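You operate a simulated robot arm through the tools that you are given. There is no shell and no other tool. Be economical: measure what you need, move in short steps, check, and stop when the job is done.

Carry out the task below with a simulated robot arm. There is one attempt and no reset: what you move stays moved.

TASK
Take the ring off the flange, then seat and clamp the flange.
Fine: the ring goes on the table, the flange in the grey seat; then torque knob to 3 and press RESET till the orange lamp is lit.

It is judged by the outcome, as a careful person would: the job done as asked, and still so three seconds after it is handed in. It fails if anything else is knocked over, pushed out of place, dropped, spilled or broken.

THE ROBOT
A 7-joint arm with a two-finger parallel gripper, fixed in place. Base frame: the origin is at the foot of the arm, x ahead of it, y to its left, z up; the work surface is at about z = 0. Lengths are in mm, angles in rad, forces in N, time in s.
With the tool pointing down near the work surface it reaches from about 220 to 580 mm from the base axis. Its first joint turns from -1.152 to 1.152 rad. Payload 2.5 kg.
Tool frame: the origin (TCP) lies between the finger pads and is the grasp point; the fingertips stand 23 mm ahead of it; z points along the fingers, y is the line along which they close. The gripper opens to 94 mm. The fingers are 38 mm wide and 10 mm thick; the gripper's body (54 by 96 mm) begins 39 mm behind the TCP.
Orientation is told as [roll, pitch, yaw] about the base's x, y, z axes, in that order, counted from this pose: with the fingers straight down and closing along the base's y, the tool's x points along the base's -x, its y along +y and its z along -z.

THE INTERFACE
- The arm moves only by the tool drive_tool. Its argument "targets" is a list of rows, each a list of 7 numbers: the shift along the base's x, y, z in units of 20 mm (1.0 is 20 mm), then the turn, a rotation vector about the base's x, y, z in units of 4 degrees (1.0 is 4 degrees), then the closure in counts, from 0 (fully open) to 255 (shut). In form: [[x, y, z, rx, ry, rz, hand], ...]. A call has 1 to 20 rows; each row shifts and turns the commanded pose from where the row before left it. A call with a number of a shift or a turn outside -1 to 1 is refused whole. A row lasts 0.2 s, in which the tool goes at most 50 mm and 0.15 rad; a call with a longer step from one row to the next is refused whole, and so is a gripper value outside its range. A pose out of reach is approached as far as the arm can. The call stops where the force on the tool passes 70 N (or 10 N more than at its start, if that is more) or the arm is blocked; 0.2 s more then pass. The fingers move at their own pace (about 108 mm/s each) and stop on an object; they squeeze with about 42 N. The grip force told is the motor's: it shows also when the fingers shut on nothing. Time passes only in rows, and 0.2 s behind the last, so rows that do not move let the fingers close. It gives the time, the measured TCP pose, the force on the tool (base axes), the opening and the grip force at its end, in the units of the frame above (readings bear some noise).
- Cameras (640 x 400 px; columns grow to the right, rows downward): "scene" is fixed at [98.1, -401.4, 532.6]; the picture's right is [0.94, -0.33, 0.00], its down [-0.22, -0.63, -0.74] and it looks along [0.24, 0.70, -0.67] (base axes); focal length 216 px, centre (320, 200). "wrist" rides on the gripper at [-39, 0, -44] in the tool frame; the picture's right is [0.00, -1.00, 0.00], its down [0.97, 0.00, -0.24] and it looks along [0.24, 0.00, 0.97] (tool axes); focal length 218 px, centre (320, 200).
- get_image(camera): a new picture of that camera. No time passes.
- pixel_to_xyz(camera, pixels): for up to 12 pixels [column, row] of the newest picture of that camera ("zoom" is the newest enlarged one), the place [x, y, z] in the base frame of the surface seen there, good to about 3 mm. No time passes.
- close_up(camera, box): a new picture of the part [left, top, right, bottom] of that camera's present view, enlarged. No time passes.
- finish_job(): hands the job in; it is judged then, once.

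Work in short steps. Measure before you move; look again where a grasp or a placing could have gone wrong, and mend it. You have 80 turns and 54 pictures in all, the two below and enlarged ones among them. Open the gripper and draw the arm clear of the work before you hand the job in, unless the task says otherwise; then end with one line.

The tools are called after "Emit:" by a JSON object that holds its "fn" and its "kwargs". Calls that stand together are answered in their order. drive_tool: Moves the arm, as the interface text tells. Its arguments: {"type":"object","properties":{"targets":{"type":"array"}},"required":["targets"]} The other tools are called the same way: get_image (camera) takes a picture; pixel_to_xyz (camera, pixels) gives the place of the surface under pixels of a picture; close_up (camera, box) takes an enlarged picture of a part of a camera's view; finish_job () hands the job in.

At the start:

```text
clock: 0.0
position: [403.3, -101.7, 322.7]
ee_rot: [0.0, 0.001, 0.001]
contact_force: [-0.6, 0.4, 0.3]
finger_gap: 94.1
finger_force: 0.1
```

scene: 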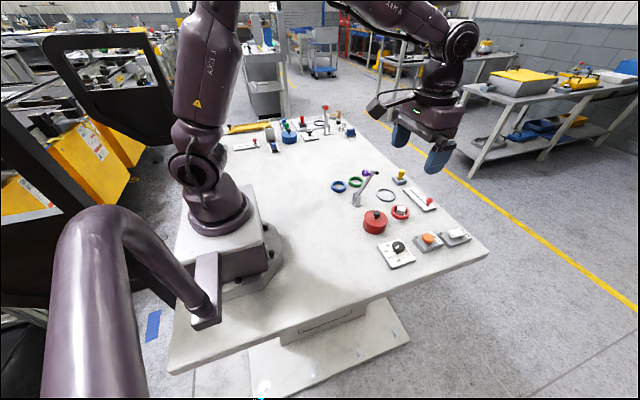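
wrist: 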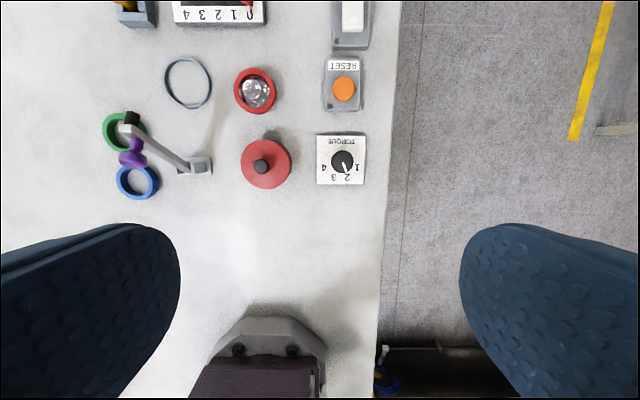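

I see several rings, a red flange-like object, the torque knob and RESET near the front right. I'll look closer at both views.

Emit:
{"fn": "close_up", "kwargs": {"camera": "scene", "box": [320, 155, 480, 275]}}

Emit:
{"fn": "close_up", "kwargs": {"camera": "wrist", "box": [80, 0, 400, 210]}}

Emit:
{"fn": "close_up", "kwargs": {"camera": "scene", "box": [220, 95, 370, 165]}}

```text
3.33 times, centred on (400, 215) of scene
```

zoom: 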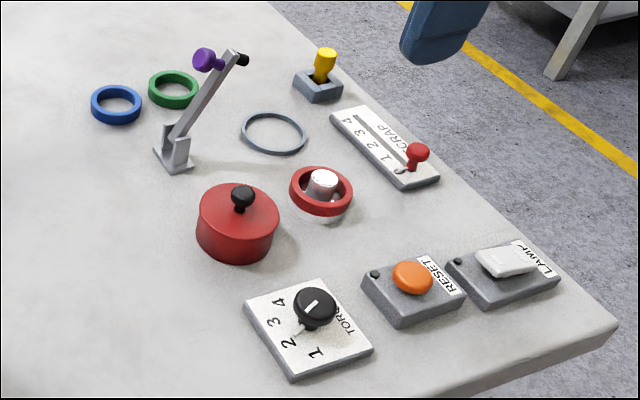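

```text
1.90 times, centred on (240, 105) of wrist
```

zoom: 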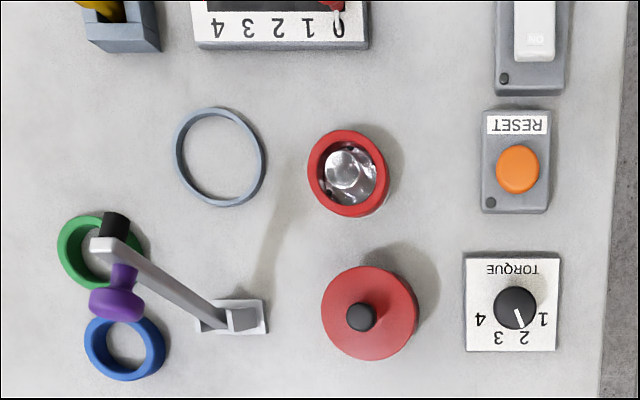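

```text
4.27 times, centred on (295, 130) of scene
```

zoom: 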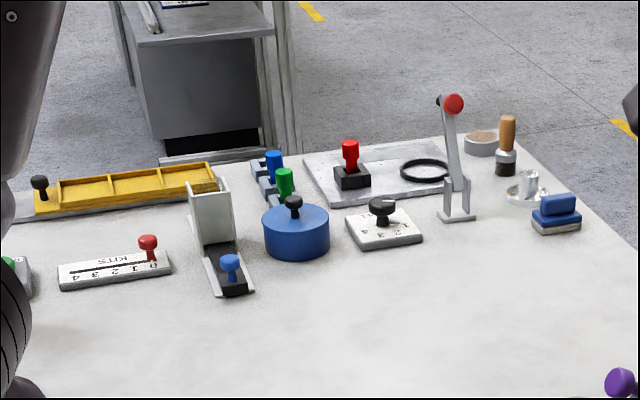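

Red ring sits on a metal flange (zoom 348,170); the grey seat ring is at (220,157), with a purple-knobbed toggle clamp. I'll measure places.

Emit:
{"fn": "pixel_to_xyz", "kwargs": {"camera": "wrist", "pixels": [[255, 68], [255, 114], [235, 91], [274, 91], [255, 88], [188, 57], [188, 107], [167, 82], [210, 82], [188, 82], [343, 161], [344, 88]]}}

Emit:
{"fn": "close_up", "kwargs": {"camera": "scene", "box": [325, 160, 425, 222]}}

Emit:
{"fn": "close_up", "kwargs": {"camera": "wrist", "box": [90, 40, 290, 210]}}

```text
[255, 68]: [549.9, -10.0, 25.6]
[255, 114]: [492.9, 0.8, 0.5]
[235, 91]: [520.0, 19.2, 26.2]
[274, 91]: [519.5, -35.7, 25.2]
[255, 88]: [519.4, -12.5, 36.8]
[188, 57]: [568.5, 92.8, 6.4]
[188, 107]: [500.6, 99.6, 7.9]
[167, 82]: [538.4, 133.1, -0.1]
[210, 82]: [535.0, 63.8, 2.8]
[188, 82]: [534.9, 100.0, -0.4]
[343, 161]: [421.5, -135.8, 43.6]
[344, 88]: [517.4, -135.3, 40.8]
```

```text
6.40 times, centred on (375, 191) of scene
```

zoom: 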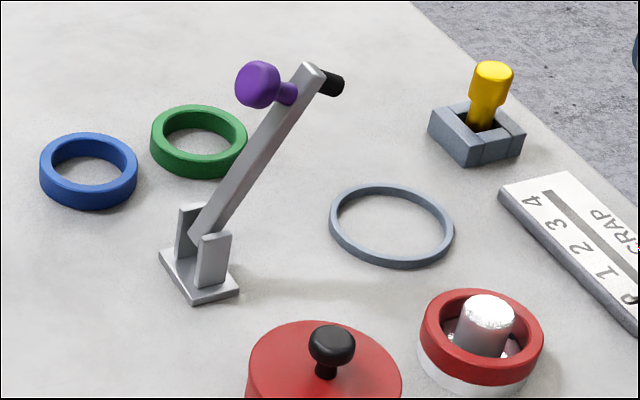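

```text
2.35 times, centred on (190, 125) of wrist
```

zoom: 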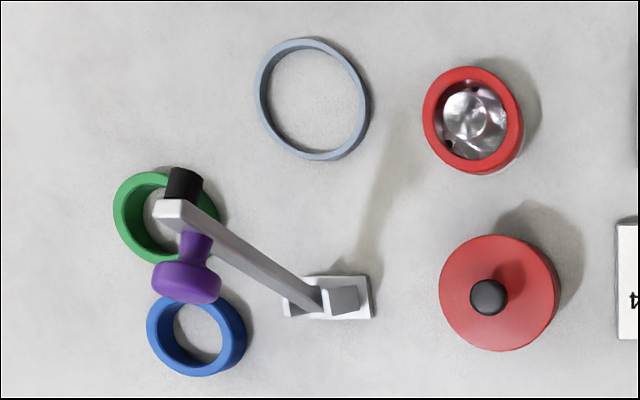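

Now measuring the clamp: base, pivot, tip, knob.

Emit:
{"fn": "pixel_to_xyz", "kwargs": {"camera": "zoom", "pixels": [[187, 188], [170, 210], [185, 283], [200, 238], [290, 310], [370, 312], [345, 300], [325, 308], [345, 280], [250, 255], [200, 245], [465, 115]]}}

Emit:
{"fn": "pixel_to_xyz", "kwargs": {"camera": "scene", "pixels": [[365, 173], [374, 171], [377, 173], [359, 191], [358, 196], [358, 204], [366, 185], [401, 209], [395, 212], [400, 217], [399, 220]]}}

```text
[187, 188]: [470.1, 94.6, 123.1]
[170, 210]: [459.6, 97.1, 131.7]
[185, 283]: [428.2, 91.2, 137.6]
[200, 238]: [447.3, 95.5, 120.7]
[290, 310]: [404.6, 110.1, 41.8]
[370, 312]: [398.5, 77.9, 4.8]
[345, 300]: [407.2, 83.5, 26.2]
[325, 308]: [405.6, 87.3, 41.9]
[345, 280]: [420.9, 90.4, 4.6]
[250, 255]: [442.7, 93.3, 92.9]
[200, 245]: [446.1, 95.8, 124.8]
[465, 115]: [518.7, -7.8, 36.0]
```

```text
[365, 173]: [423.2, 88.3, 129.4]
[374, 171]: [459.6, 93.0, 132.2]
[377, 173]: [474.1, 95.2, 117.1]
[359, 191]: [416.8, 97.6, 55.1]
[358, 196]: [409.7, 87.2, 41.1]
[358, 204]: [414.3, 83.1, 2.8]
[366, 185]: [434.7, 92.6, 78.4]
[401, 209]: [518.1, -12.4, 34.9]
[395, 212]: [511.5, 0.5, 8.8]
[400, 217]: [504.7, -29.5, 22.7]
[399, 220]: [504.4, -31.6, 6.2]
```

Clamp lever lies in plane y≈95, tip over toward the seat at (536,99). Flange with ring at about (520,-9). I'll move above the flange for a better look.

Emit:
{"fn": "drive_tool", "kwargs": {"targets": [[0.97, 0.78, -1, 0, 0, 0, 0], [0.97, 0.78, -1, 0, 0, 0, 0], [0.97, 0.78, -1, 0, 0, 0, 0], [0.97, 0.78, -1, 0, 0, 0, 0], [0.97, 0.78, -1, 0, 0, 0, 0], [0.97, 0.76, -1, 0, 0, 0, 0], [0, 0, -1, 0, 0, 0, 0], [0, 0, 0, 0, 0, 0, 0]]}}

Emit:
{"fn": "get_image", "kwargs": {"camera": "wrist"}}

Emit:
{"fn": "close_up", "kwargs": {"camera": "scene", "box": [370, 180, 430, 230]}}

```text
clock: 1.8
position: [521.3, -10.6, 183.7]
ee_rot: [-0.001, 0.0, 0.001]
contact_force: [0.5, 1.0, 0.1]
finger_gap: 94.1
finger_force: 0.1
```

```text
46 pictures are left
```

wrist: 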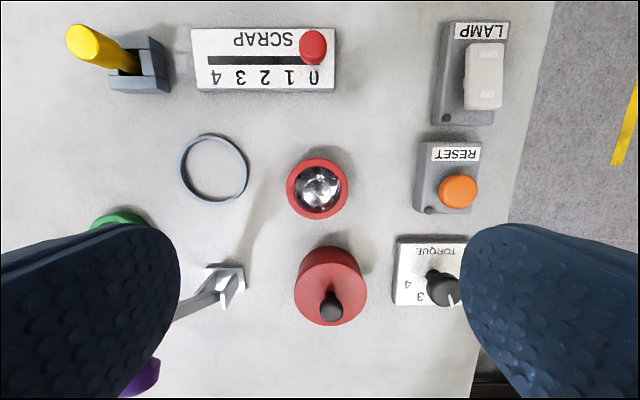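

```text
8.00 times, centred on (400, 205) of scene
```

zoom: 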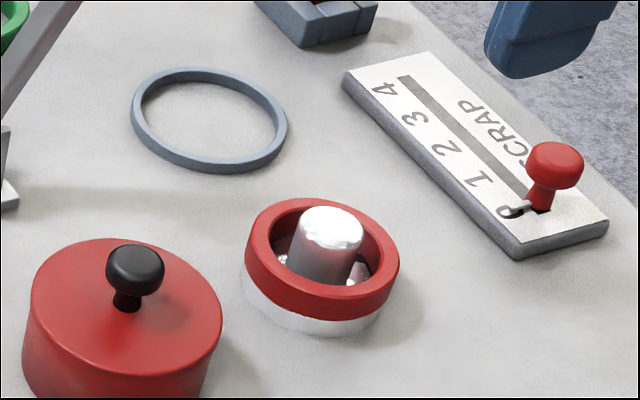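

Emit:
{"fn": "pixel_to_xyz", "kwargs": {"camera": "wrist", "pixels": [[317, 161], [317, 216], [290, 188], [345, 188], [317, 186], [318, 221], [330, 250], [215, 137], [215, 199], [184, 168], [246, 168], [215, 168]]}}

Emit:
{"fn": "pixel_to_xyz", "kwargs": {"camera": "zoom", "pixels": [[310, 309], [310, 314], [310, 330], [330, 225], [250, 270], [250, 290], [285, 260], [365, 265], [320, 300]]}}

```text
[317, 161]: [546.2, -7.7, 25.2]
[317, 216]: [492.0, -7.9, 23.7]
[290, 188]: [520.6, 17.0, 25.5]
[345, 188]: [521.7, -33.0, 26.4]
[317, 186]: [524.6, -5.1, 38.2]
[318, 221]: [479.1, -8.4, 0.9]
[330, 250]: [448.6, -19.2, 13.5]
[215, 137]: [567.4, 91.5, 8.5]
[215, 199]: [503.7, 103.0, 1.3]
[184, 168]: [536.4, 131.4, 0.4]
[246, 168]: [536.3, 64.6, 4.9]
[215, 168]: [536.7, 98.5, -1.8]
```

```text
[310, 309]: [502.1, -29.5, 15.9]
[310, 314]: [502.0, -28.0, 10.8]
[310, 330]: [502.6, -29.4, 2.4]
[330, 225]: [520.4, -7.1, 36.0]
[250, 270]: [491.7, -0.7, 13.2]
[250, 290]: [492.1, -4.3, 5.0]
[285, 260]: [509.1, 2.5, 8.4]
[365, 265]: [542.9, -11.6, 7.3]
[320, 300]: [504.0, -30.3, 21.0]
```

Ring: centre ≈(520,-8), z 10–25, Ø≈55, flange plate under it z 0–10. Descend so fingertips reach z≈13 and close on the ring only.

Emit:
{"fn": "drive_tool", "kwargs": {"targets": [[-0.05, 0.12, -1, 0, 0, 0, 0], [0, 0, -1, 0, 0, 0, 0], [0, 0, -1, 0, 0, 0, 0], [0, 0, -1, 0, 0, 0, 0], [0, 0, -1, 0, 0, 0, 0], [0, 0, -1, 0, 0, 0, 0], [0, 0, -1, 0, 0, 0, 0], [0, 0, -0.3, 0, 0, 0, 0], [0, 0, 0, 0, 0, 0, 0], [0, 0, 0, 0, 0, 0, 255], [0, 0, 0, 0, 0, 0, 255], [0, 0, 0, 0, 0, 0, 255]]}}

Emit:
{"fn": "close_up", "kwargs": {"camera": "scene", "box": [360, 160, 460, 230]}}

```text
clock: 4.4
position: [520.6, -6.8, 36.7]
ee_rot: [0.0, 0.001, -0.001]
contact_force: [0.8, -0.1, 0.2]
finger_gap: 58.4
finger_force: 41.9
```

```text
5.71 times, centred on (410, 195) of scene
```

zoom: 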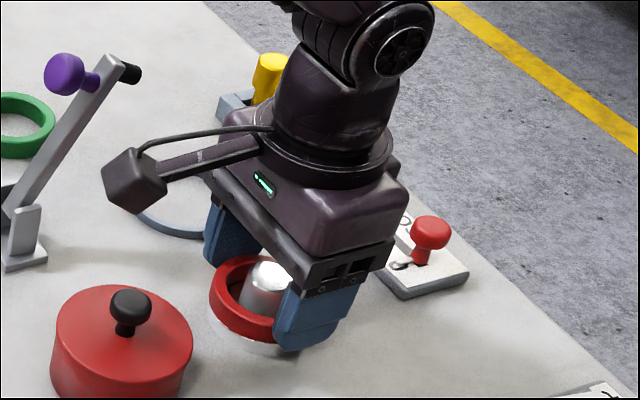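

Gripped at 58.4 mm. A block protrudes from the gripper at zoom (135,180); I measure it since it may matter near the clamp.

Emit:
{"fn": "pixel_to_xyz", "kwargs": {"camera": "zoom", "pixels": [[110, 170], [130, 200], [135, 160], [160, 190], [220, 150], [290, 270], [265, 182]]}}

Emit:
{"fn": "drive_tool", "kwargs": {"targets": [[0, 0, 0.25, 0, 0, 0, 255], [0, 0, 0.5, 0, 0, 0, 255], [0, 0, 0.5, 0, 0, 0, 255], [0, 0, 0.75, 0, 0, 0, 255]]}}

Emit:
{"fn": "close_up", "kwargs": {"camera": "scene", "box": [360, 150, 460, 230]}}

```text
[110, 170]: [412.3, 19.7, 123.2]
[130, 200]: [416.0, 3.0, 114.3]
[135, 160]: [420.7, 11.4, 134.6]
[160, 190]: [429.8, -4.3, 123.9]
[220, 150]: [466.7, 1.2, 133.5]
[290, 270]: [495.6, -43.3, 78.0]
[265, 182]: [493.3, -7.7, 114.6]
```

```text
clock: 5.4
position: [519.2, -5.6, 78.1]
ee_rot: [-0.002, 0.001, 0.001]
contact_force: [1.0, -0.3, 0.5]
finger_gap: 0.0
finger_force: 41.7
```

```text
5.00 times, centred on (410, 190) of scene
```

zoom: 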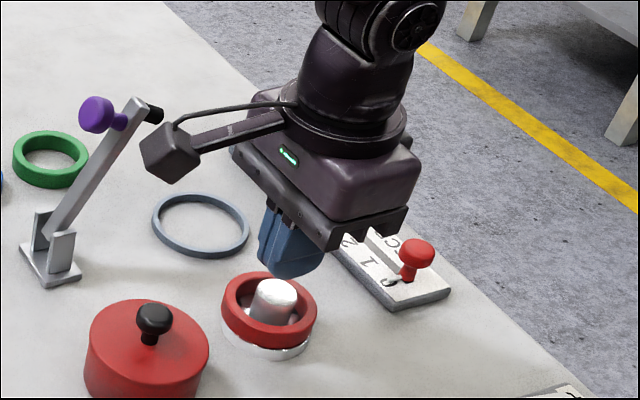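

The ring slipped out of the fingers; it's still around the hub. Check closely for tilt before regripping lower.

Emit:
{"fn": "close_up", "kwargs": {"camera": "scene", "box": [385, 190, 425, 225]}}

Emit:
{"fn": "get_image", "kwargs": {"camera": "wrist"}}

```text
11.43 times, centred on (405, 208) of scene
```

zoom: 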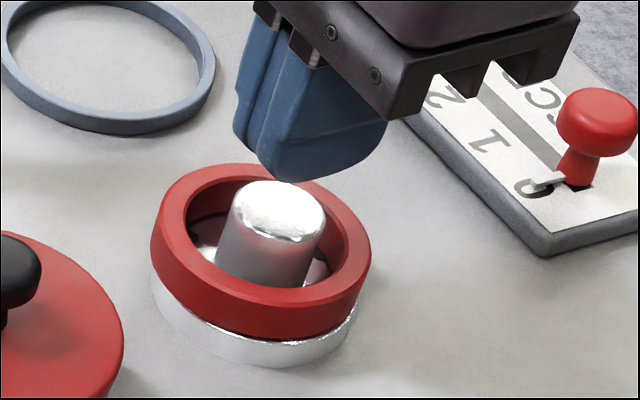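

```text
41 pictures are left
```

wrist: 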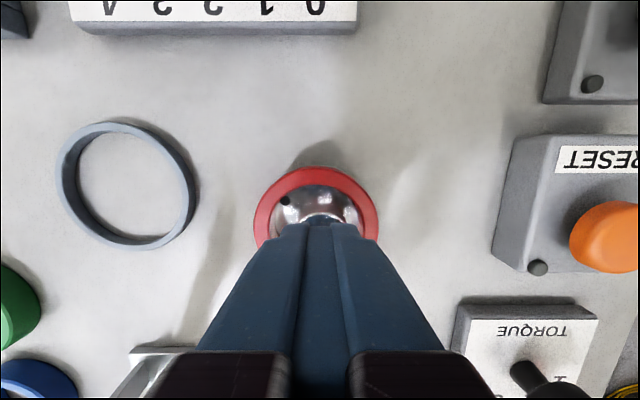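

Emit:
{"fn": "pixel_to_xyz", "kwargs": {"camera": "zoom", "pixels": [[250, 292], [170, 215], [362, 240], [225, 170], [275, 195], [270, 320], [270, 345], [270, 365], [160, 260], [350, 310], [160, 285]]}}

Emit:
{"fn": "drive_tool", "kwargs": {"targets": [[0, 0, 0.5, 0, 0, 0, 0], [0, 0, 0, 0, 0, 0, 0], [0, 0, 0, 0, 0, 0, 0]]}}

Emit:
{"fn": "get_image", "kwargs": {"camera": "wrist"}}

```text
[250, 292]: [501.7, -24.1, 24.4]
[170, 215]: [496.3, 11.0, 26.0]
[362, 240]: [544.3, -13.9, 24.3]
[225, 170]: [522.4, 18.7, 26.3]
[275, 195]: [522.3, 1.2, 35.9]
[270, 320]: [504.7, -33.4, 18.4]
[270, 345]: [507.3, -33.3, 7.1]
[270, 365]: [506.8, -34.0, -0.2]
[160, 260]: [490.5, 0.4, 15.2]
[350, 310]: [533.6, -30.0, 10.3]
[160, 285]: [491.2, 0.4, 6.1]
```

```text
clock: 6.2
position: [519.2, -6.7, 87.3]
ee_rot: [0.001, 0.001, 0.0]
contact_force: [-0.4, -0.1, -0.4]
finger_gap: 94.2
finger_force: 0.0
```

```text
40 pictures are left
```

wrist: 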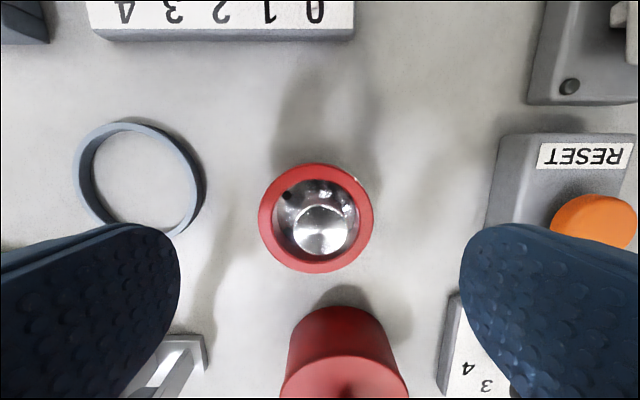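

Ring now z≈10–25, centre ≈(519,-7). Regrip about 4 mm lower, and lift slowly.

Emit:
{"fn": "drive_tool", "kwargs": {"targets": [[0, 0, -1, 0, 0, 0, 0], [0, 0, -1, 0, 0, 0, 0], [0, 0, -0.72, 0, 0, 0, 0], [0, 0, 0, 0, 0, 0, 0], [0, 0, 0, 0, 0, 0, 255], [0, 0, 0, 0, 0, 0, 255], [0, 0, 0, 0, 0, 0, 255], [0, 0, 0.1, 0, 0, 0, 255], [0, 0, 0.1, 0, 0, 0, 255], [0, 0, 0.1, 0, 0, 0, 255], [0, 0, 0.1, 0, 0, 0, 255]]}}

Emit:
{"fn": "close_up", "kwargs": {"camera": "scene", "box": [375, 180, 435, 230]}}

```text
clock: 8.6
position: [517.9, -7.7, 41.6]
ee_rot: [0.0, 0.001, 0.0]
contact_force: [0.0, 0.3, 0.3]
finger_gap: 58.4
finger_force: 42.4
```

```text
8.00 times, centred on (405, 205) of scene
```

zoom: 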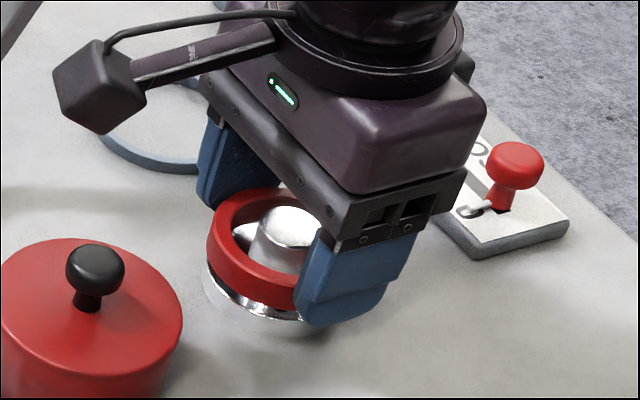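

The ring is rising (gap beneath visible). Continue lifting gently.

Emit:
{"fn": "drive_tool", "kwargs": {"targets": [[0, 0, 0.2, 0, 0, 0, 255], [0, 0, 0.3, 0, 0, 0, 255], [0, 0, 0.3, 0, 0, 0, 255], [0, 0, 0.4, 0, 0, 0, 255], [0, 0, 0.5, 0, 0, 0, 255], [0, 0, 0.5, 0, 0, 0, 255]]}}

Emit:
{"fn": "close_up", "kwargs": {"camera": "scene", "box": [365, 160, 445, 230]}}

```text
clock: 10.0
position: [519.7, -7.1, 84.9]
ee_rot: [0.0, 0.001, 0.001]
contact_force: [-1.0, 0.5, 0.3]
finger_gap: 58.1
finger_force: 42.2
```

```text
5.71 times, centred on (405, 195) of scene
```

zoom: 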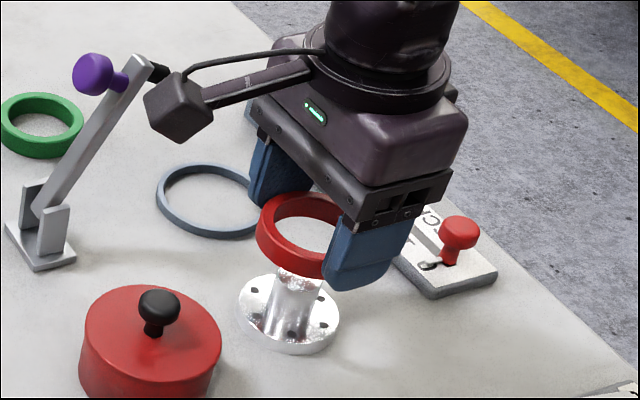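

Ring is off the hub. Carry it high over the red pot to the empty table near (335,-10) and set it down.

Emit:
{"fn": "drive_tool", "kwargs": {"targets": [[0, 0, 1, 0, 0, 0, 255], [0, 0, 1, 0, 0, 0, 255], [0, 0, 1, 0, 0, 0, 255], [0, 0, 1, 0, 0, 0, 255], [-1, 0, 0, 0, 0, 0, 255], [-1, 0, 0, 0, 0, 0, 255], [-1, 0, 0, 0, 0, 0, 255], [-1, 0, 0, 0, 0, 0, 255], [-1, 0, 0, 0, 0, 0, 255], [-1, 0, 0, 0, 0, 0, 255], [-1, 0, 0, 0, 0, 0, 255], [-1, 0, 0, 0, 0, 0, 255], [-1, 0, 0, 0, 0, 0, 255], [-0.3, 0, 0, 0, 0, 0, 255]]}}

Emit:
{"fn": "get_image", "kwargs": {"camera": "scene"}}

```text
clock: 13.0
position: [332.3, -7.7, 163.7]
ee_rot: [0.001, 0.0, 0.0]
contact_force: [-0.7, -0.3, -0.4]
finger_gap: 58.4
finger_force: 41.7
```

```text
37 pictures are left
```

scene: 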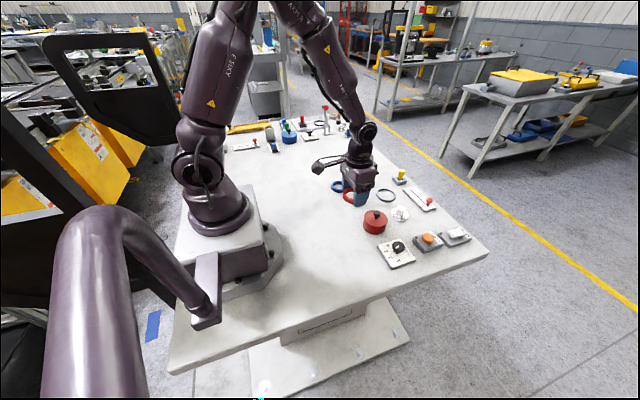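

The ring is held over clear table; lower it to just above the surface.

Emit:
{"fn": "drive_tool", "kwargs": {"targets": [[0, 0, -1, 0, 0, 0, 255], [0, 0, -1, 0, 0, 0, 255], [0, 0, -1, 0, 0, 0, 255], [0, 0, -1, 0, 0, 0, 255], [0, 0, -1, 0, 0, 0, 255], [0, 0, -1, 0, 0, 0, 255], [0, 0, -0.4, 0, 0, 0, 255], [0, 0, -0.2, 0, 0, 0, 255], [0, 0, -0.2, 0, 0, 0, 255], [0, 0, 0, 0, 0, 0, 255]]}}

Emit:
{"fn": "close_up", "kwargs": {"camera": "scene", "box": [300, 160, 400, 240]}}

```text
clock: 15.2
position: [332.3, -6.7, 29.0]
ee_rot: [0.001, 0.0, 0.002]
contact_force: [0.3, -0.5, -0.3]
finger_gap: 58.2
finger_force: 42.1
```

```text
5.00 times, centred on (350, 200) of scene
```

zoom: 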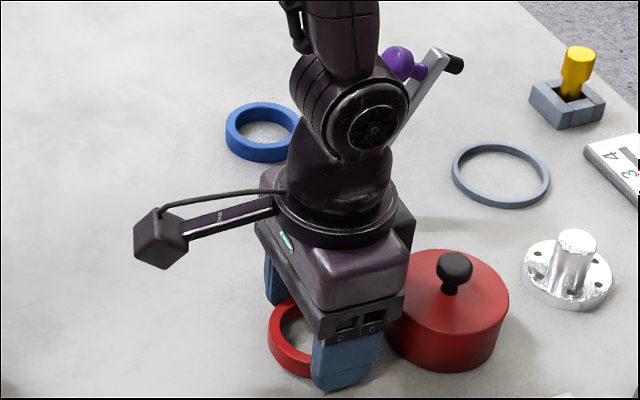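

Emit:
{"fn": "drive_tool", "kwargs": {"targets": [[0, 0, -0.1, 0, 0, 0, 255], [0, 0, -0.1, 0, 0, 0, 255], [0, 0, 0, 0, 0, 0, 255]]}}

Emit:
{"fn": "drive_tool", "kwargs": {"targets": [[0, 0, 0, 0, 0, 0, 170], [0, 0, 0, 0, 0, 0, 0], [0, 0, 0, 0, 0, 0, 0], [0, 0, 0.5, 0, 0, 0, 0], [0, 0, 1, 0, 0, 0, 0], [0, 0, 1, 0, 0, 0, 0], [0, 0, 1, 0, 0, 0, 0], [0, 0, 1, 0, 0, 0, 0], [0, 0, 1, 0, 0, 0, 0], [0, 0, 1, 0, 0, 0, 0]]}}

Emit:
{"fn": "get_image", "kwargs": {"camera": "wrist"}}

Emit:
{"fn": "close_up", "kwargs": {"camera": "scene", "box": [300, 160, 420, 250]}}

```text
clock: 16.0
position: [331.7, -6.5, 26.6]
ee_rot: [-0.001, -0.001, 0.0]
contact_force: [-0.4, -0.5, -1.0]
finger_gap: 58.2
finger_force: 42.1
```

```text
clock: 18.2
position: [331.4, -5.5, 155.1]
ee_rot: [0.001, -0.001, 0.001]
contact_force: [0.0, 0.3, 0.0]
finger_gap: 93.8
finger_force: 0.1
```

```text
35 pictures are left
```

wrist: 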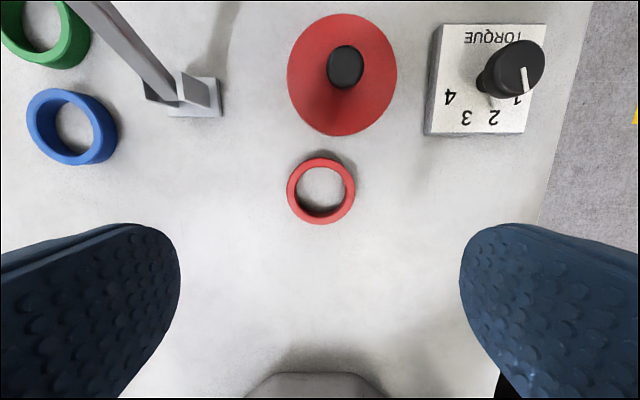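

```text
4.44 times, centred on (360, 205) of scene
```

zoom: 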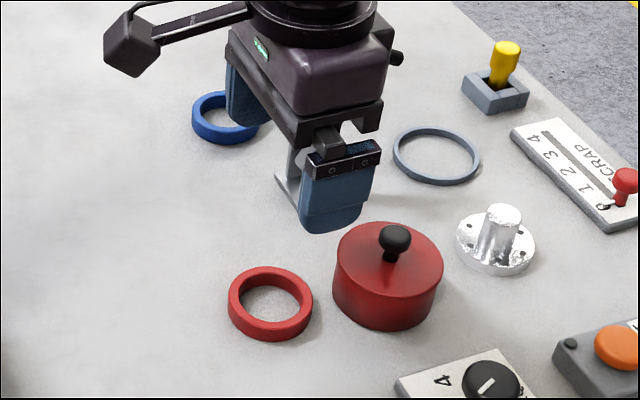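

Ring lies flat on the table. Now move back over the flange while yawing +90° so the protruding block will clear the clamp lever.

Emit:
{"fn": "drive_tool", "kwargs": {"targets": [[0.5, 0, 0, 0, 0, 1, 0], [0.5, 0, 0, 0, 0, 1, 0], [0.5, 0, 0, 0, 0, 1, 0], [0.5, 0, 0, 0, 0, 1, 0], [0.5, 0, 0, 0, 0, 1, 0], [0.5, 0, 0, 0, 0, 1, 0], [0.5, 0, 0, 0, 0, 1, 0], [0.5, 0, 0, 0, 0, 1, 0], [0.5, 0, 0, 0, 0, 1, 0], [0.5, 0, 0, 0, 0, 1, 0], [0.5, 0, 0, 0, 0, 1, 0], [0.5, 0, 0, 0, 0, 1, 0], [0.5, 0, 0, 0, 0, 1, 0], [0.5, 0, 0, 0, 0, 1, 0], [0.5, 0, 0, 0, 0, 1, 0], [0.5, 0, 0, 0, 0, 1, 0], [0.5, 0, 0, 0, 0, 1, 0], [0.5, 0, 0, 0, 0, 1, 0], [0.4, 0, 0, 0, 0, 1, 0], [0, 0, 0, 0, 0, 1, 0]]}}

Emit:
{"fn": "drive_tool", "kwargs": {"targets": [[0, 0, 0, 0, 0, 1, 0], [0, 0, 0, 0, 0, 1, 0], [0, 0, 0, 0, 0, 0.5, 0], [0, 0, 0, 0, 0, 0, 0]]}}

Emit:
{"fn": "get_image", "kwargs": {"camera": "wrist"}}

```text
clock: 22.4
position: [521.5, -5.8, 154.5]
ee_rot: [0.0, 0.0, 1.396]
contact_force: [0.1, -0.7, -0.3]
finger_gap: 94.0
finger_force: 0.1
```

```text
clock: 23.4
position: [521.6, -5.7, 153.4]
ee_rot: [0.002, -0.001, 1.57]
contact_force: [0.1, -0.1, -0.6]
finger_gap: 94.1
finger_force: 0.1
```

```text
33 pictures are left
```

wrist: 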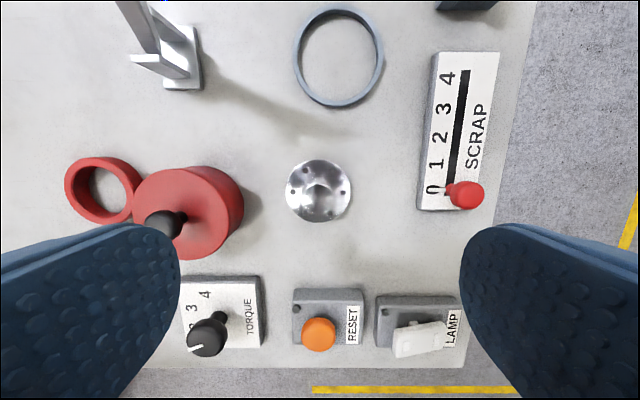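

Emit:
{"fn": "pixel_to_xyz", "kwargs": {"camera": "wrist", "pixels": [[290, 190], [350, 190], [318, 162], [318, 218], [318, 190], [310, 182], [237, 200], [215, 170], [165, 225], [300, 60], [378, 60], [340, 12]]}}

Emit:
{"fn": "close_up", "kwargs": {"camera": "wrist", "box": [270, 140, 370, 240]}}

```text
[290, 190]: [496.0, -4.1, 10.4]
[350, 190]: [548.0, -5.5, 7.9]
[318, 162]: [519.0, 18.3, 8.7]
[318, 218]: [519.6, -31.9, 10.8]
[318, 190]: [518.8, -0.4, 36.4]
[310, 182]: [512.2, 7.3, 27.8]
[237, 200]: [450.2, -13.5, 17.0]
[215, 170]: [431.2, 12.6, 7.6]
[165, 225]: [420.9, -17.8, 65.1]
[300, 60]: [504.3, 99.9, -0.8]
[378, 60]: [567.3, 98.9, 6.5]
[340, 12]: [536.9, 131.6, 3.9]
```

```text
4.00 times, centred on (320, 190) of wrist
```

zoom: 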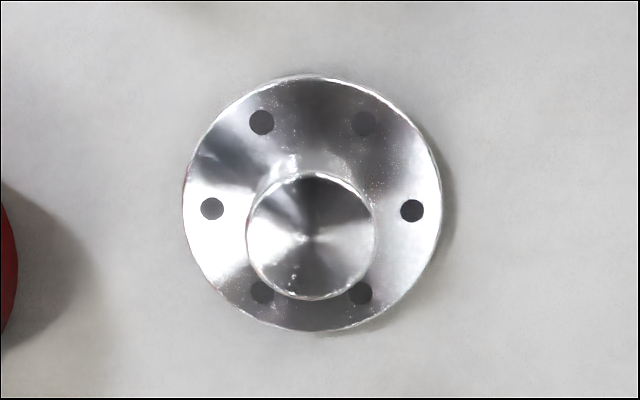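

Flange centre ≈(520.5,-7), plate top z≈9.5, hub to z≈37. Half-close, descend to tips ≈z 12 and grip the hub.

Emit:
{"fn": "drive_tool", "kwargs": {"targets": [[-0.05, -0.05, -1, 0, 0, 0, 110], [0, 0, -1, 0, 0, 0, 110], [0, 0, -1, 0, 0, 0, 110], [0, 0, -1, 0, 0, 0, 110], [0, 0, -1, 0, 0, 0, 110], [0, 0, -0.6, 0, 0, 0, 110], [0, 0, -0.3, 0, 0, 0, 110], [0, 0, 0, 0, 0, 0, 110], [0, 0, 0, 0, 0, 0, 255], [0, 0, 0, 0, 0, 0, 255], [0, 0, 0, 0, 0, 0, 255]]}}

Emit:
{"fn": "close_up", "kwargs": {"camera": "scene", "box": [345, 150, 455, 235]}}

```text
clock: 25.8
position: [520.7, -7.8, 38.0]
ee_rot: [0.0, 0.001, 1.571]
contact_force: [0.7, 1.0, -0.8]
finger_gap: 25.0
finger_force: 42.6
```

```text
4.71 times, centred on (400, 192) of scene
```

zoom: 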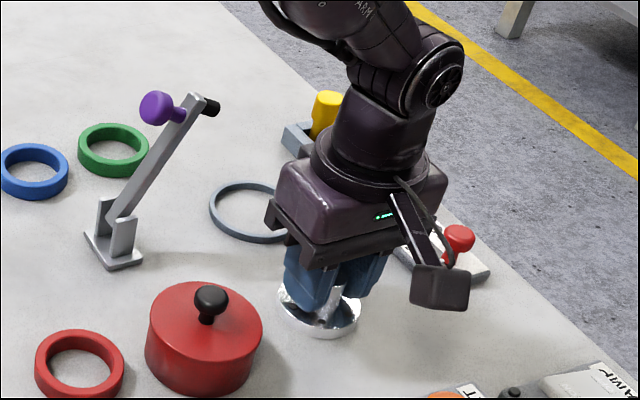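

Held, but 3–4 mm higher than wanted; reopen slightly, go lower, regrip, then lift a little.

Emit:
{"fn": "drive_tool", "kwargs": {"targets": [[0, 0, 0, 0, 0, 0, 110], [0, 0, 0, 0, 0, 0, 110], [0, 0, -0.17, 0, 0, 0, 110], [0, 0, 0, 0, 0, 0, 110], [0, 0, 0, 0, 0, 0, 255], [0, 0, 0, 0, 0, 0, 255], [0, 0, 0, 0, 0, 0, 255], [0, 0, 0.2, 0, 0, 0, 255], [0, 0, 0.3, 0, 0, 0, 255], [0, 0, 0.5, 0, 0, 0, 255], [0, 0, 0.5, 0, 0, 0, 255]]}}

Emit:
{"fn": "close_up", "kwargs": {"camera": "scene", "box": [345, 150, 455, 235]}}

```text
clock: 28.2
position: [521.5, -6.6, 65.6]
ee_rot: [0.0, 0.001, 1.571]
contact_force: [0.2, 0.2, -3.3]
finger_gap: 25.0
finger_force: 42.0
```

```text
4.71 times, centred on (400, 192) of scene
```

zoom: 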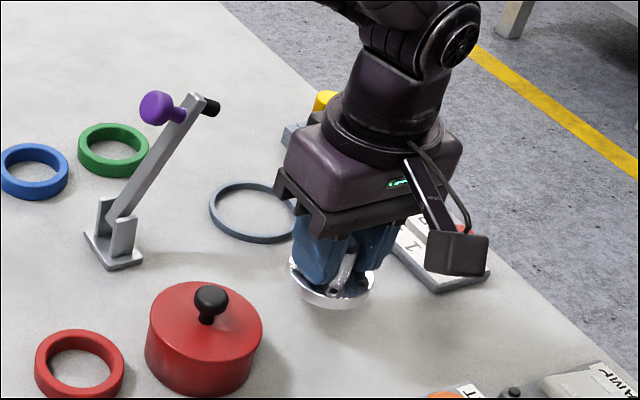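

Flange lifted (bottom ≈z 30). Shift to above the seat, centre ≈(536,98).

Emit:
{"fn": "drive_tool", "kwargs": {"targets": [[0.36, 0.5, 0, 0, 0, 0, 255], [0.36, 0.7, 0, 0, 0, 0, 255], [0, 0.9, 0, 0, 0, 0, 255], [0, 0.9, 0, 0, 0, 0, 255], [0, 0.9, 0, 0, 0, 0, 255], [0, 0.7, 0, 0, 0, 0, 255], [0, 0.6, 0, 0, 0, 0, 255], [0, 0, 0, 0, 0, 0, 255]]}}

Emit:
{"fn": "close_up", "kwargs": {"camera": "scene", "box": [345, 145, 435, 215]}}

Emit:
{"fn": "get_image", "kwargs": {"camera": "wrist"}}

```text
clock: 30.0
position: [534.6, 97.4, 65.7]
ee_rot: [0.0, -0.001, 1.572]
contact_force: [0.2, 0.1, -3.9]
finger_gap: 24.9
finger_force: 42.0
```

```text
5.71 times, centred on (390, 180) of scene
```

zoom: 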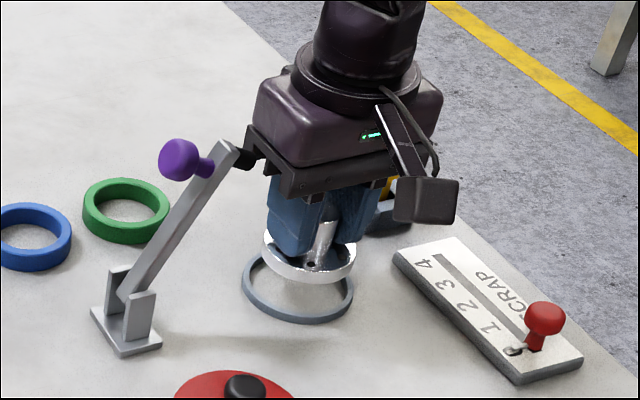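

```text
28 pictures are left
```

wrist: 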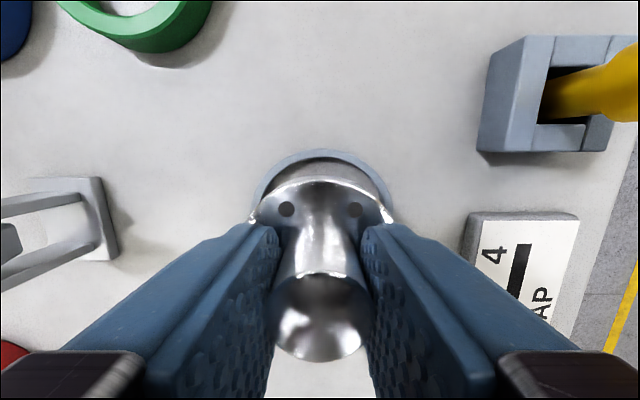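

Check alignment of flange versus seat with measured edge points.

Emit:
{"fn": "pixel_to_xyz", "kwargs": {"camera": "zoom", "pixels": [[247, 300], [300, 318], [350, 300], [262, 244], [305, 281], [352, 262], [248, 162], [265, 150], [243, 285]]}}

Emit:
{"fn": "pixel_to_xyz", "kwargs": {"camera": "wrist", "pixels": [[322, 153], [257, 190], [390, 190], [322, 178], [285, 162], [360, 162]]}}

```text
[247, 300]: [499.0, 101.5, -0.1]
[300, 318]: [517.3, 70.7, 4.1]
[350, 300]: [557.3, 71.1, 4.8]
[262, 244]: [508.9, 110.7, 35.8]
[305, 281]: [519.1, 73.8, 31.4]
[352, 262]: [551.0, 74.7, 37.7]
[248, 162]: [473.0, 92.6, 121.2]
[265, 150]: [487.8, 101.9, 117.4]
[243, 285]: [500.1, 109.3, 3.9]
```

```text
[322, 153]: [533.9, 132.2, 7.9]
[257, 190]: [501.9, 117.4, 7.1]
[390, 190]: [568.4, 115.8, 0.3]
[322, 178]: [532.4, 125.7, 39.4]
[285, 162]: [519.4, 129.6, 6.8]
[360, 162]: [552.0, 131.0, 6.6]
```

Aligned within ~1 mm (seat centre ≈(535.7,98)). Nudge +1 mm in x and descend slowly.

Emit:
{"fn": "drive_tool", "kwargs": {"targets": [[0.04, 0.02, -0.4, 0, 0, 0, 255], [0, 0, -0.4, 0, 0, 0, 255], [0, 0, -0.2, 0, 0, 0, 255], [0, 0, -0.2, 0, 0, 0, 255], [0, 0, 0, 0, 0, 0, 255]]}}

Emit:
{"fn": "close_up", "kwargs": {"camera": "scene", "box": [360, 165, 420, 210]}}

```text
clock: 31.2
position: [536.7, 96.6, 39.8]
ee_rot: [-0.001, 0.001, 1.57]
contact_force: [-6.9, 1.2, 16.3]
finger_gap: 25.2
finger_force: 42.0
```

```text
8.89 times, centred on (390, 188) of scene
```

zoom: 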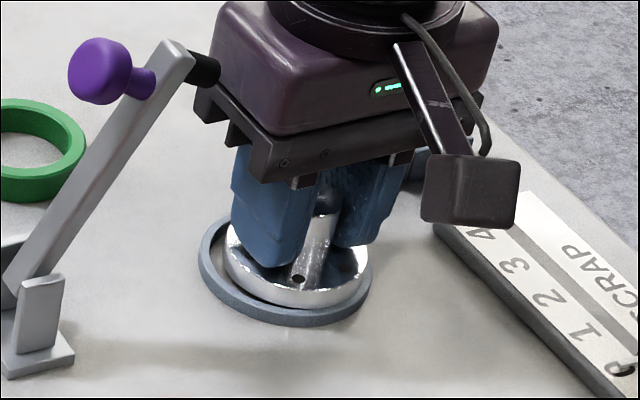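

Contact: 16 N up, -7 N in x — flange catches the rim on the +x side. Shift -x in small steps.

Emit:
{"fn": "drive_tool", "kwargs": {"targets": [[-0.05, 0, 0, 0, 0, 0, 255], [-0.05, 0, 0, 0, 0, 0, 255], [0, 0, 0, 0, 0, 0, 255]]}}

```text
clock: 32.0
position: [535.1, 96.8, 40.3]
ee_rot: [-0.007, -0.002, 1.571]
contact_force: [12.8, 0.4, 9.5]
finger_gap: 25.1
finger_force: 41.6
```

Now pushing the other way; centre x lies between. Go back +0.7 mm and lower slightly.

Emit:
{"fn": "drive_tool", "kwargs": {"targets": [[0.035, 0, 0, 0, 0, 0, 255], [0, 0, 0, 0, 0, 0, 255]]}}

Emit:
{"fn": "drive_tool", "kwargs": {"targets": [[0, 0, -0.1, 0, 0, 0, 255], [0, 0, 0, 0, 0, 0, 255]]}}

```text
clock: 32.6
position: [534.0, 95.8, 40.7]
ee_rot: [0.0, 0.0, 1.571]
contact_force: [5.8, -1.8, 19.9]
finger_gap: 24.8
finger_force: 42.3
```

```text
clock: 33.2
position: [534.5, 96.7, 39.1]
ee_rot: [0.0, 0.001, 1.569]
contact_force: [-14.9, -4.5, 39.3]
finger_gap: 25.0
finger_force: 41.9
```

Emit:
{"fn": "drive_tool", "kwargs": {"targets": [[0, 0, 0.12, 0, 0, 0, 255], [0, 0, 0, 0, 0, 0, 255]]}}

Emit:
{"fn": "close_up", "kwargs": {"camera": "scene", "box": [372, 180, 408, 205]}}

Emit:
{"fn": "get_image", "kwargs": {"camera": "wrist"}}

```text
clock: 33.8
position: [534.6, 97.0, 39.9]
ee_rot: [0.0, -0.001, 1.571]
contact_force: [0.4, 0.7, 15.1]
finger_gap: 25.2
finger_force: 42.3
```

```text
16.00 times, centred on (390, 192) of scene
```

zoom: 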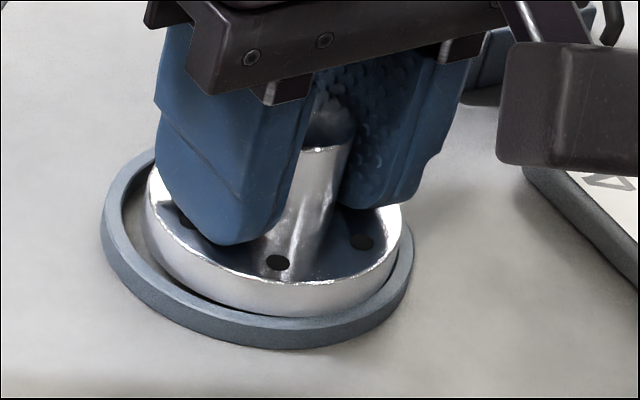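

```text
25 pictures are left
```

wrist: 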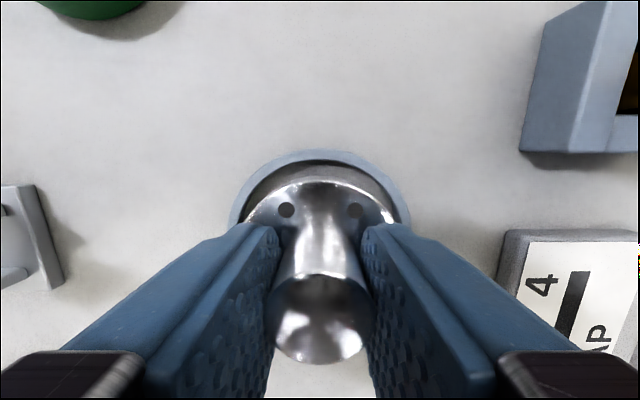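

The wrist view shows a notable gap on the +y side (row 163 vs 178). Measure seat and flange edges.

Emit:
{"fn": "pixel_to_xyz", "kwargs": {"camera": "wrist", "pixels": [[320, 152], [320, 161], [320, 167], [320, 184], [233, 210], [407, 210], [260, 168], [380, 168], [255, 210], [387, 210]]}}

Emit:
{"fn": "pixel_to_xyz", "kwargs": {"camera": "zoom", "pixels": [[270, 335], [270, 322], [270, 305], [270, 285], [110, 230], [125, 225], [150, 225], [395, 250], [408, 255], [355, 320]]}}

Emit:
{"fn": "close_up", "kwargs": {"camera": "wrist", "box": [220, 130, 420, 250]}}

```text
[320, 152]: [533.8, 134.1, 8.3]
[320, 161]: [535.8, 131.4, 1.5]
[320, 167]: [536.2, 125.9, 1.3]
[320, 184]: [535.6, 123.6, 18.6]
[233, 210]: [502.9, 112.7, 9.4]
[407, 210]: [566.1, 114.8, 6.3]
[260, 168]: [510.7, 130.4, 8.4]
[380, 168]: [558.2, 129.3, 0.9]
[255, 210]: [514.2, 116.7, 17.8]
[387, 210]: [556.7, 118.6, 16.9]
```

```text
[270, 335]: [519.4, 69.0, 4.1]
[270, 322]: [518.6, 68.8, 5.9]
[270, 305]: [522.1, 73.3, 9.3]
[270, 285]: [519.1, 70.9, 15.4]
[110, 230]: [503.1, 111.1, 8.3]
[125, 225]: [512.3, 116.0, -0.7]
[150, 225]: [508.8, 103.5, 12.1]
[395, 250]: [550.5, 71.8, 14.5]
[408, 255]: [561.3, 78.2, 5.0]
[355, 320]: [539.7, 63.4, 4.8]
```

```text
3.20 times, centred on (320, 190) of wrist
```

zoom: 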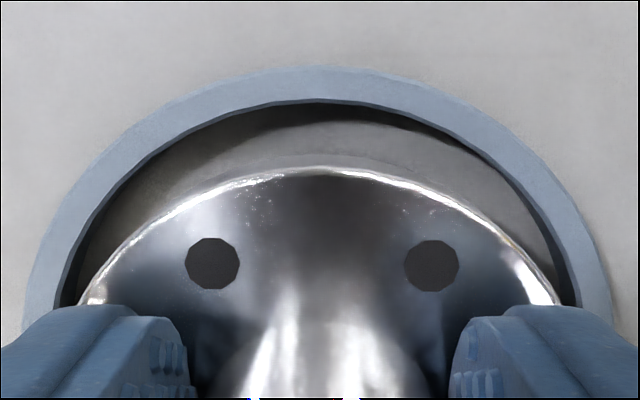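

Flange is sitting on the rim (plate top z≈17), about 2.5 mm too far -y. Raise slightly, shift +y 2.6 mm, lower.

Emit:
{"fn": "drive_tool", "kwargs": {"targets": [[0, 0, 0.15, 0, 0, 0, 255], [-0.02, 0.13, 0, 0, 0, 0, 255], [0, 0, 0, 0, 0, 0, 255], [0, 0, -0.15, 0, 0, 0, 255], [0, 0, -0.1, 0, 0, 0, 255], [0, 0, 0, 0, 0, 0, 255]]}}

Emit:
{"fn": "close_up", "kwargs": {"camera": "wrist", "box": [220, 130, 420, 250]}}

```text
clock: 35.2
position: [533.7, 99.3, 38.2]
ee_rot: [0.0, 0.001, 1.571]
contact_force: [2.5, 1.1, -4.0]
finger_gap: 25.0
finger_force: 42.3
```

```text
3.20 times, centred on (320, 190) of wrist
```

zoom: 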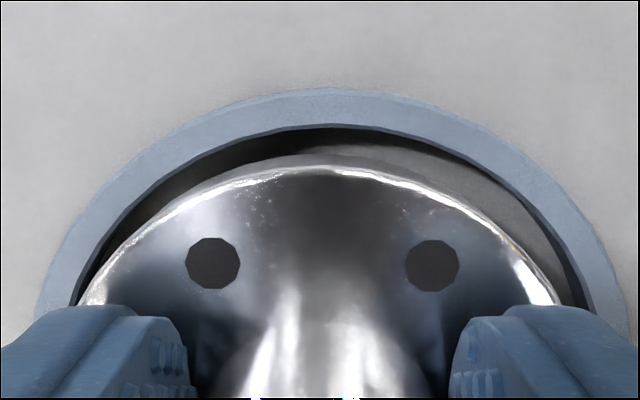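

No upward force now – it's entering. Nudge +x 0.6 mm and lower on.

Emit:
{"fn": "drive_tool", "kwargs": {"targets": [[0.03, 0, -0.1, 0, 0, 0, 255], [0, 0, -0.1, 0, 0, 0, 255], [0, 0, -0.1, 0, 0, 0, 255], [0, 0, 0, 0, 0, 0, 255]]}}

Emit:
{"fn": "close_up", "kwargs": {"camera": "scene", "box": [372, 180, 408, 205]}}

```text
clock: 36.2
position: [535.1, 99.5, 32.0]
ee_rot: [-0.001, 0.0, 1.571]
contact_force: [-6.2, -3.9, 17.2]
finger_gap: 25.2
finger_force: 41.5
```

```text
16.00 times, centred on (390, 192) of scene
```

zoom: 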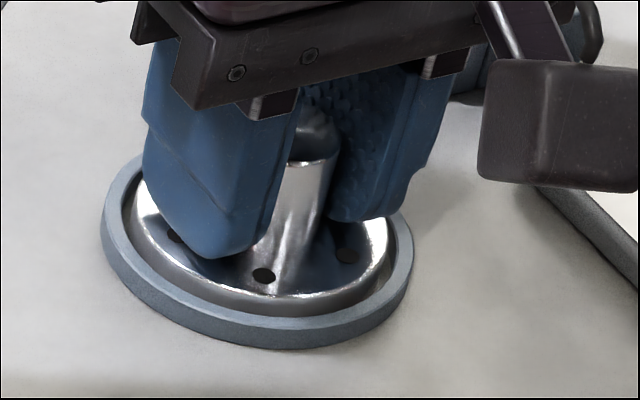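

Seated: the flange sits inside the ring at the table. Release gently and lift off.

Emit:
{"fn": "drive_tool", "kwargs": {"targets": [[0, 0, 0.04, 0, 0, 0, 200], [0, 0, 0, 0, 0, 0, 110], [0, 0, 0, 0, 0, 0, 110], [0, 0, 0.3, 0, 0, 0, 110], [0, 0, 0.7, 0, 0, 0, 110], [0, 0, 1, 0, 0, 0, 110], [0, 0, 1, 0, 0, 0, 110], [0, 0, 1, 0, 0, 0, 110], [0, 0, 1, 0, 0, 0, 110], [0, 0, 1, 0, 0, 0, 110], [0, 0, 1, 0, 0, 0, 110]]}}

Emit:
{"fn": "get_image", "kwargs": {"camera": "wrist"}}

Emit:
{"fn": "close_up", "kwargs": {"camera": "scene", "box": [345, 155, 425, 215]}}

```text
clock: 38.6
position: [534.6, 99.8, 170.8]
ee_rot: [0.0, 0.0, 1.568]
contact_force: [0.1, 0.3, -1.2]
finger_gap: 53.2
finger_force: 0.1
```

```text
21 pictures are left
```

wrist: 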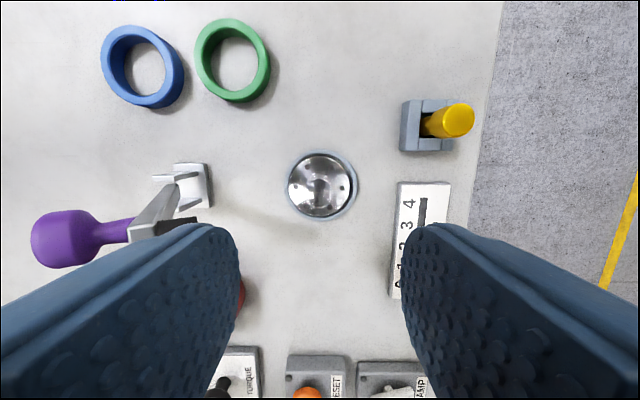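

```text
6.67 times, centred on (385, 185) of scene
```

zoom: 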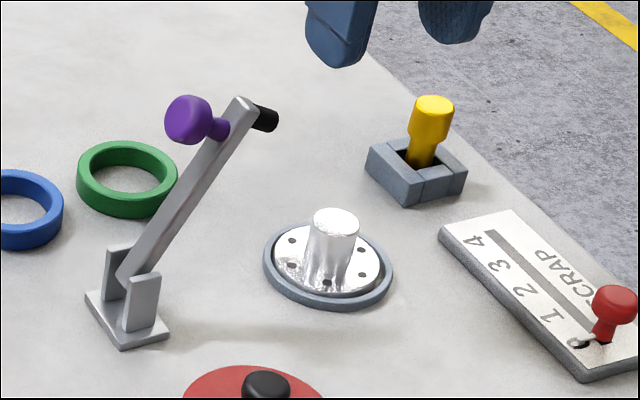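

Flange is seated well in the grey ring. Next the clamp: raise, yaw back to 0 and go above the purple knob (≈(425,95,132)), to grip it across y and swing the lever over along its arc.

Emit:
{"fn": "drive_tool", "kwargs": {"targets": [[0, 0, 1, 0, 0, -1, 0], [0, 0, 1, 0, 0, -1, 0], [0, 0, 0.5, 0, 0, -1, 0], [-0.3, 0, 0, 0, 0, -1, 0], [-0.3, 0, 0, 0, 0, -1, 0], [-0.3, 0, 0, 0, 0, -1, 0], [-0.3, 0, 0, 0, 0, -1, 0], [-0.3, 0, 0, 0, 0, -1, 0], [-0.3, 0, 0, 0, 0, -1, 0], [-0.3, 0, 0, 0, 0, -1, 0], [-0.3, 0, 0, 0, 0, -1, 0], [-0.3, 0, 0, 0, 0, -1, 0], [-0.3, 0, 0, 0, 0, -1, 0], [-0.3, 0, 0, 0, 0, -1, 0], [-0.3, 0, 0, 0, 0, -1, 0], [-0.3, 0, 0, 0, 0, -1, 0], [-0.3, 0, 0, 0, 0, -1, 0], [-0.3, 0, 0, 0, 0, -1, 0], [-0.3, 0, 0, 0, 0, -1, 0], [-0.3, 0, 0, 0, 0, -1, 0]]}}

Emit:
{"fn": "drive_tool", "kwargs": {"targets": [[-0.3, 0, 0, 0, 0, -1, 0], [-0.1, -0.15, 0, 0, 0, -1, 0], [0, 0, 0, 0, 0, -0.5, 0], [0, 0, 0, 0, 0, 0, 0]]}}

Emit:
{"fn": "get_image", "kwargs": {"camera": "wrist"}}

```text
clock: 42.8
position: [431.6, 101.3, 224.0]
ee_rot: [0.0, 0.002, 0.173]
contact_force: [0.2, 0.4, 0.1]
finger_gap: 93.7
finger_force: 0.0
```

```text
clock: 43.8
position: [424.3, 97.1, 221.6]
ee_rot: [0.0, -0.001, -0.003]
contact_force: [-0.4, -0.8, -0.8]
finger_gap: 93.9
finger_force: 0.2
```

```text
19 pictures are left
```

wrist: 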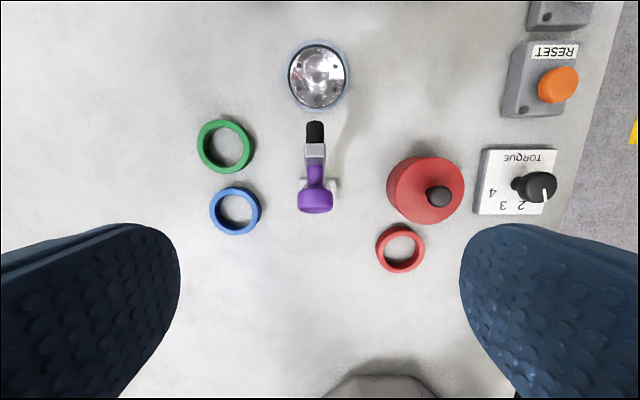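

Emit:
{"fn": "pixel_to_xyz", "kwargs": {"camera": "wrist", "pixels": [[315, 195], [299, 200], [331, 200], [316, 210], [315, 175], [315, 155], [307, 150], [325, 150], [314, 130], [314, 122], [304, 186], [334, 186]]}}

Emit:
{"fn": "pixel_to_xyz", "kwargs": {"camera": "scene", "pixels": [[368, 174], [365, 176], [365, 170], [371, 175]]}}

```text
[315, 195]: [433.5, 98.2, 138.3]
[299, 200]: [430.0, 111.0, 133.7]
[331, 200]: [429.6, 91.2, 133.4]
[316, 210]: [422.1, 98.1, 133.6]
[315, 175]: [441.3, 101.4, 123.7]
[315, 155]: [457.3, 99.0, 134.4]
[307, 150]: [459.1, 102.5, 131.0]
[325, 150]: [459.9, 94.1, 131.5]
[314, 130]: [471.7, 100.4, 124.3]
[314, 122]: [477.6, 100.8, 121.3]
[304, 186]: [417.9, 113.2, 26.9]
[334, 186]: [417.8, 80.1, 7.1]
```

```text
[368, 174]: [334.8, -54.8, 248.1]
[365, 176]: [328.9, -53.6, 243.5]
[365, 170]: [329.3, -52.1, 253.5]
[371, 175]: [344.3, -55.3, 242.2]
```

Knob head centre ≈(428,99,127), ~22 mm wide. Descend and grip it.

Emit:
{"fn": "drive_tool", "kwargs": {"targets": [[0.2, 0.1, -1, 0, 0, 0, 0], [0, 0, -1, 0, 0, 0, 0], [0, 0, -1, 0, 0, 0, 0], [0, 0, -1, 0, 0, 0, 0], [0, 0, -0.75, 0, 0, 0, 0], [0, 0, 0, 0, 0, 0, 0], [0, 0, 0, 0, 0, 0, 255], [0, 0, 0, 0, 0, 0, 255], [0, 0, 0, 0, 0, 0, 255]]}}

Emit:
{"fn": "close_up", "kwargs": {"camera": "scene", "box": [330, 140, 430, 215]}}

```text
clock: 45.8
position: [428.4, 100.0, 128.3]
ee_rot: [0.001, -0.001, 0.0]
contact_force: [2.8, 4.5, -4.6]
finger_gap: 23.2
finger_force: 44.9
```

```text
5.33 times, centred on (380, 178) of scene
```

zoom: 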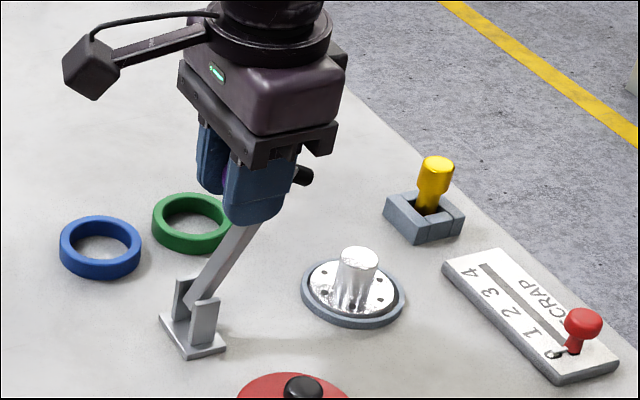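

Gripped at 23.2 mm. Swing along the arc about the pivot ≈(411,28), first 20°.

Emit:
{"fn": "drive_tool", "kwargs": {"targets": [[0.465, 0, -0.1, 0, 0, 0, 255], [0.42, 0, -0.135, 0, 0, 0, 255], [0.41, 0, -0.17, 0, 0, 0, 255], [0.39, 0, -0.2, 0, 0, 0, 255], [0, 0, 0, 0, 0, 0, 255]]}}

Emit:
{"fn": "close_up", "kwargs": {"camera": "scene", "box": [330, 140, 430, 215]}}

```text
clock: 47.0
position: [460.9, 99.2, 114.8]
ee_rot: [0.001, 0.002, 0.002]
contact_force: [-14.6, 13.7, -1.7]
finger_gap: 23.2
finger_force: 45.1
```

```text
5.33 times, centred on (380, 178) of scene
```

zoom: 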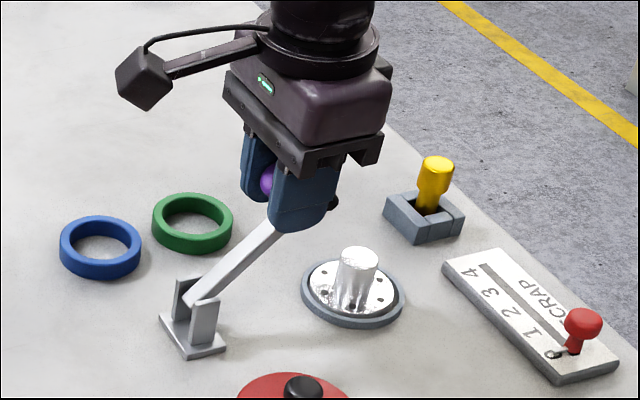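

Lever follows. Relieve the side force (+y 1 mm) and continue the arc ~20° more.

Emit:
{"fn": "drive_tool", "kwargs": {"targets": [[0.37, 0.04, -0.24, 0, 0, 0, 255], [0.35, 0, -0.265, 0, 0, 0, 255], [0.32, 0, -0.3, 0, 0, 0, 255], [0.3, 0, -0.32, 0, 0, 0, 255], [0, 0, 0, 0, 0, 0, 255]]}}

Emit:
{"fn": "close_up", "kwargs": {"camera": "scene", "box": [340, 150, 420, 210]}}

```text
clock: 48.2
position: [489.8, 100.1, 92.5]
ee_rot: [0.002, -0.002, 0.001]
contact_force: [-9.1, 15.7, 8.6]
finger_gap: 23.3
finger_force: 45.2
```

```text
6.67 times, centred on (380, 180) of scene
```

zoom: 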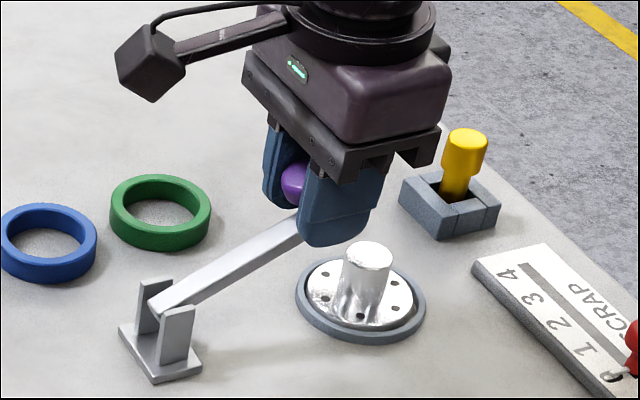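

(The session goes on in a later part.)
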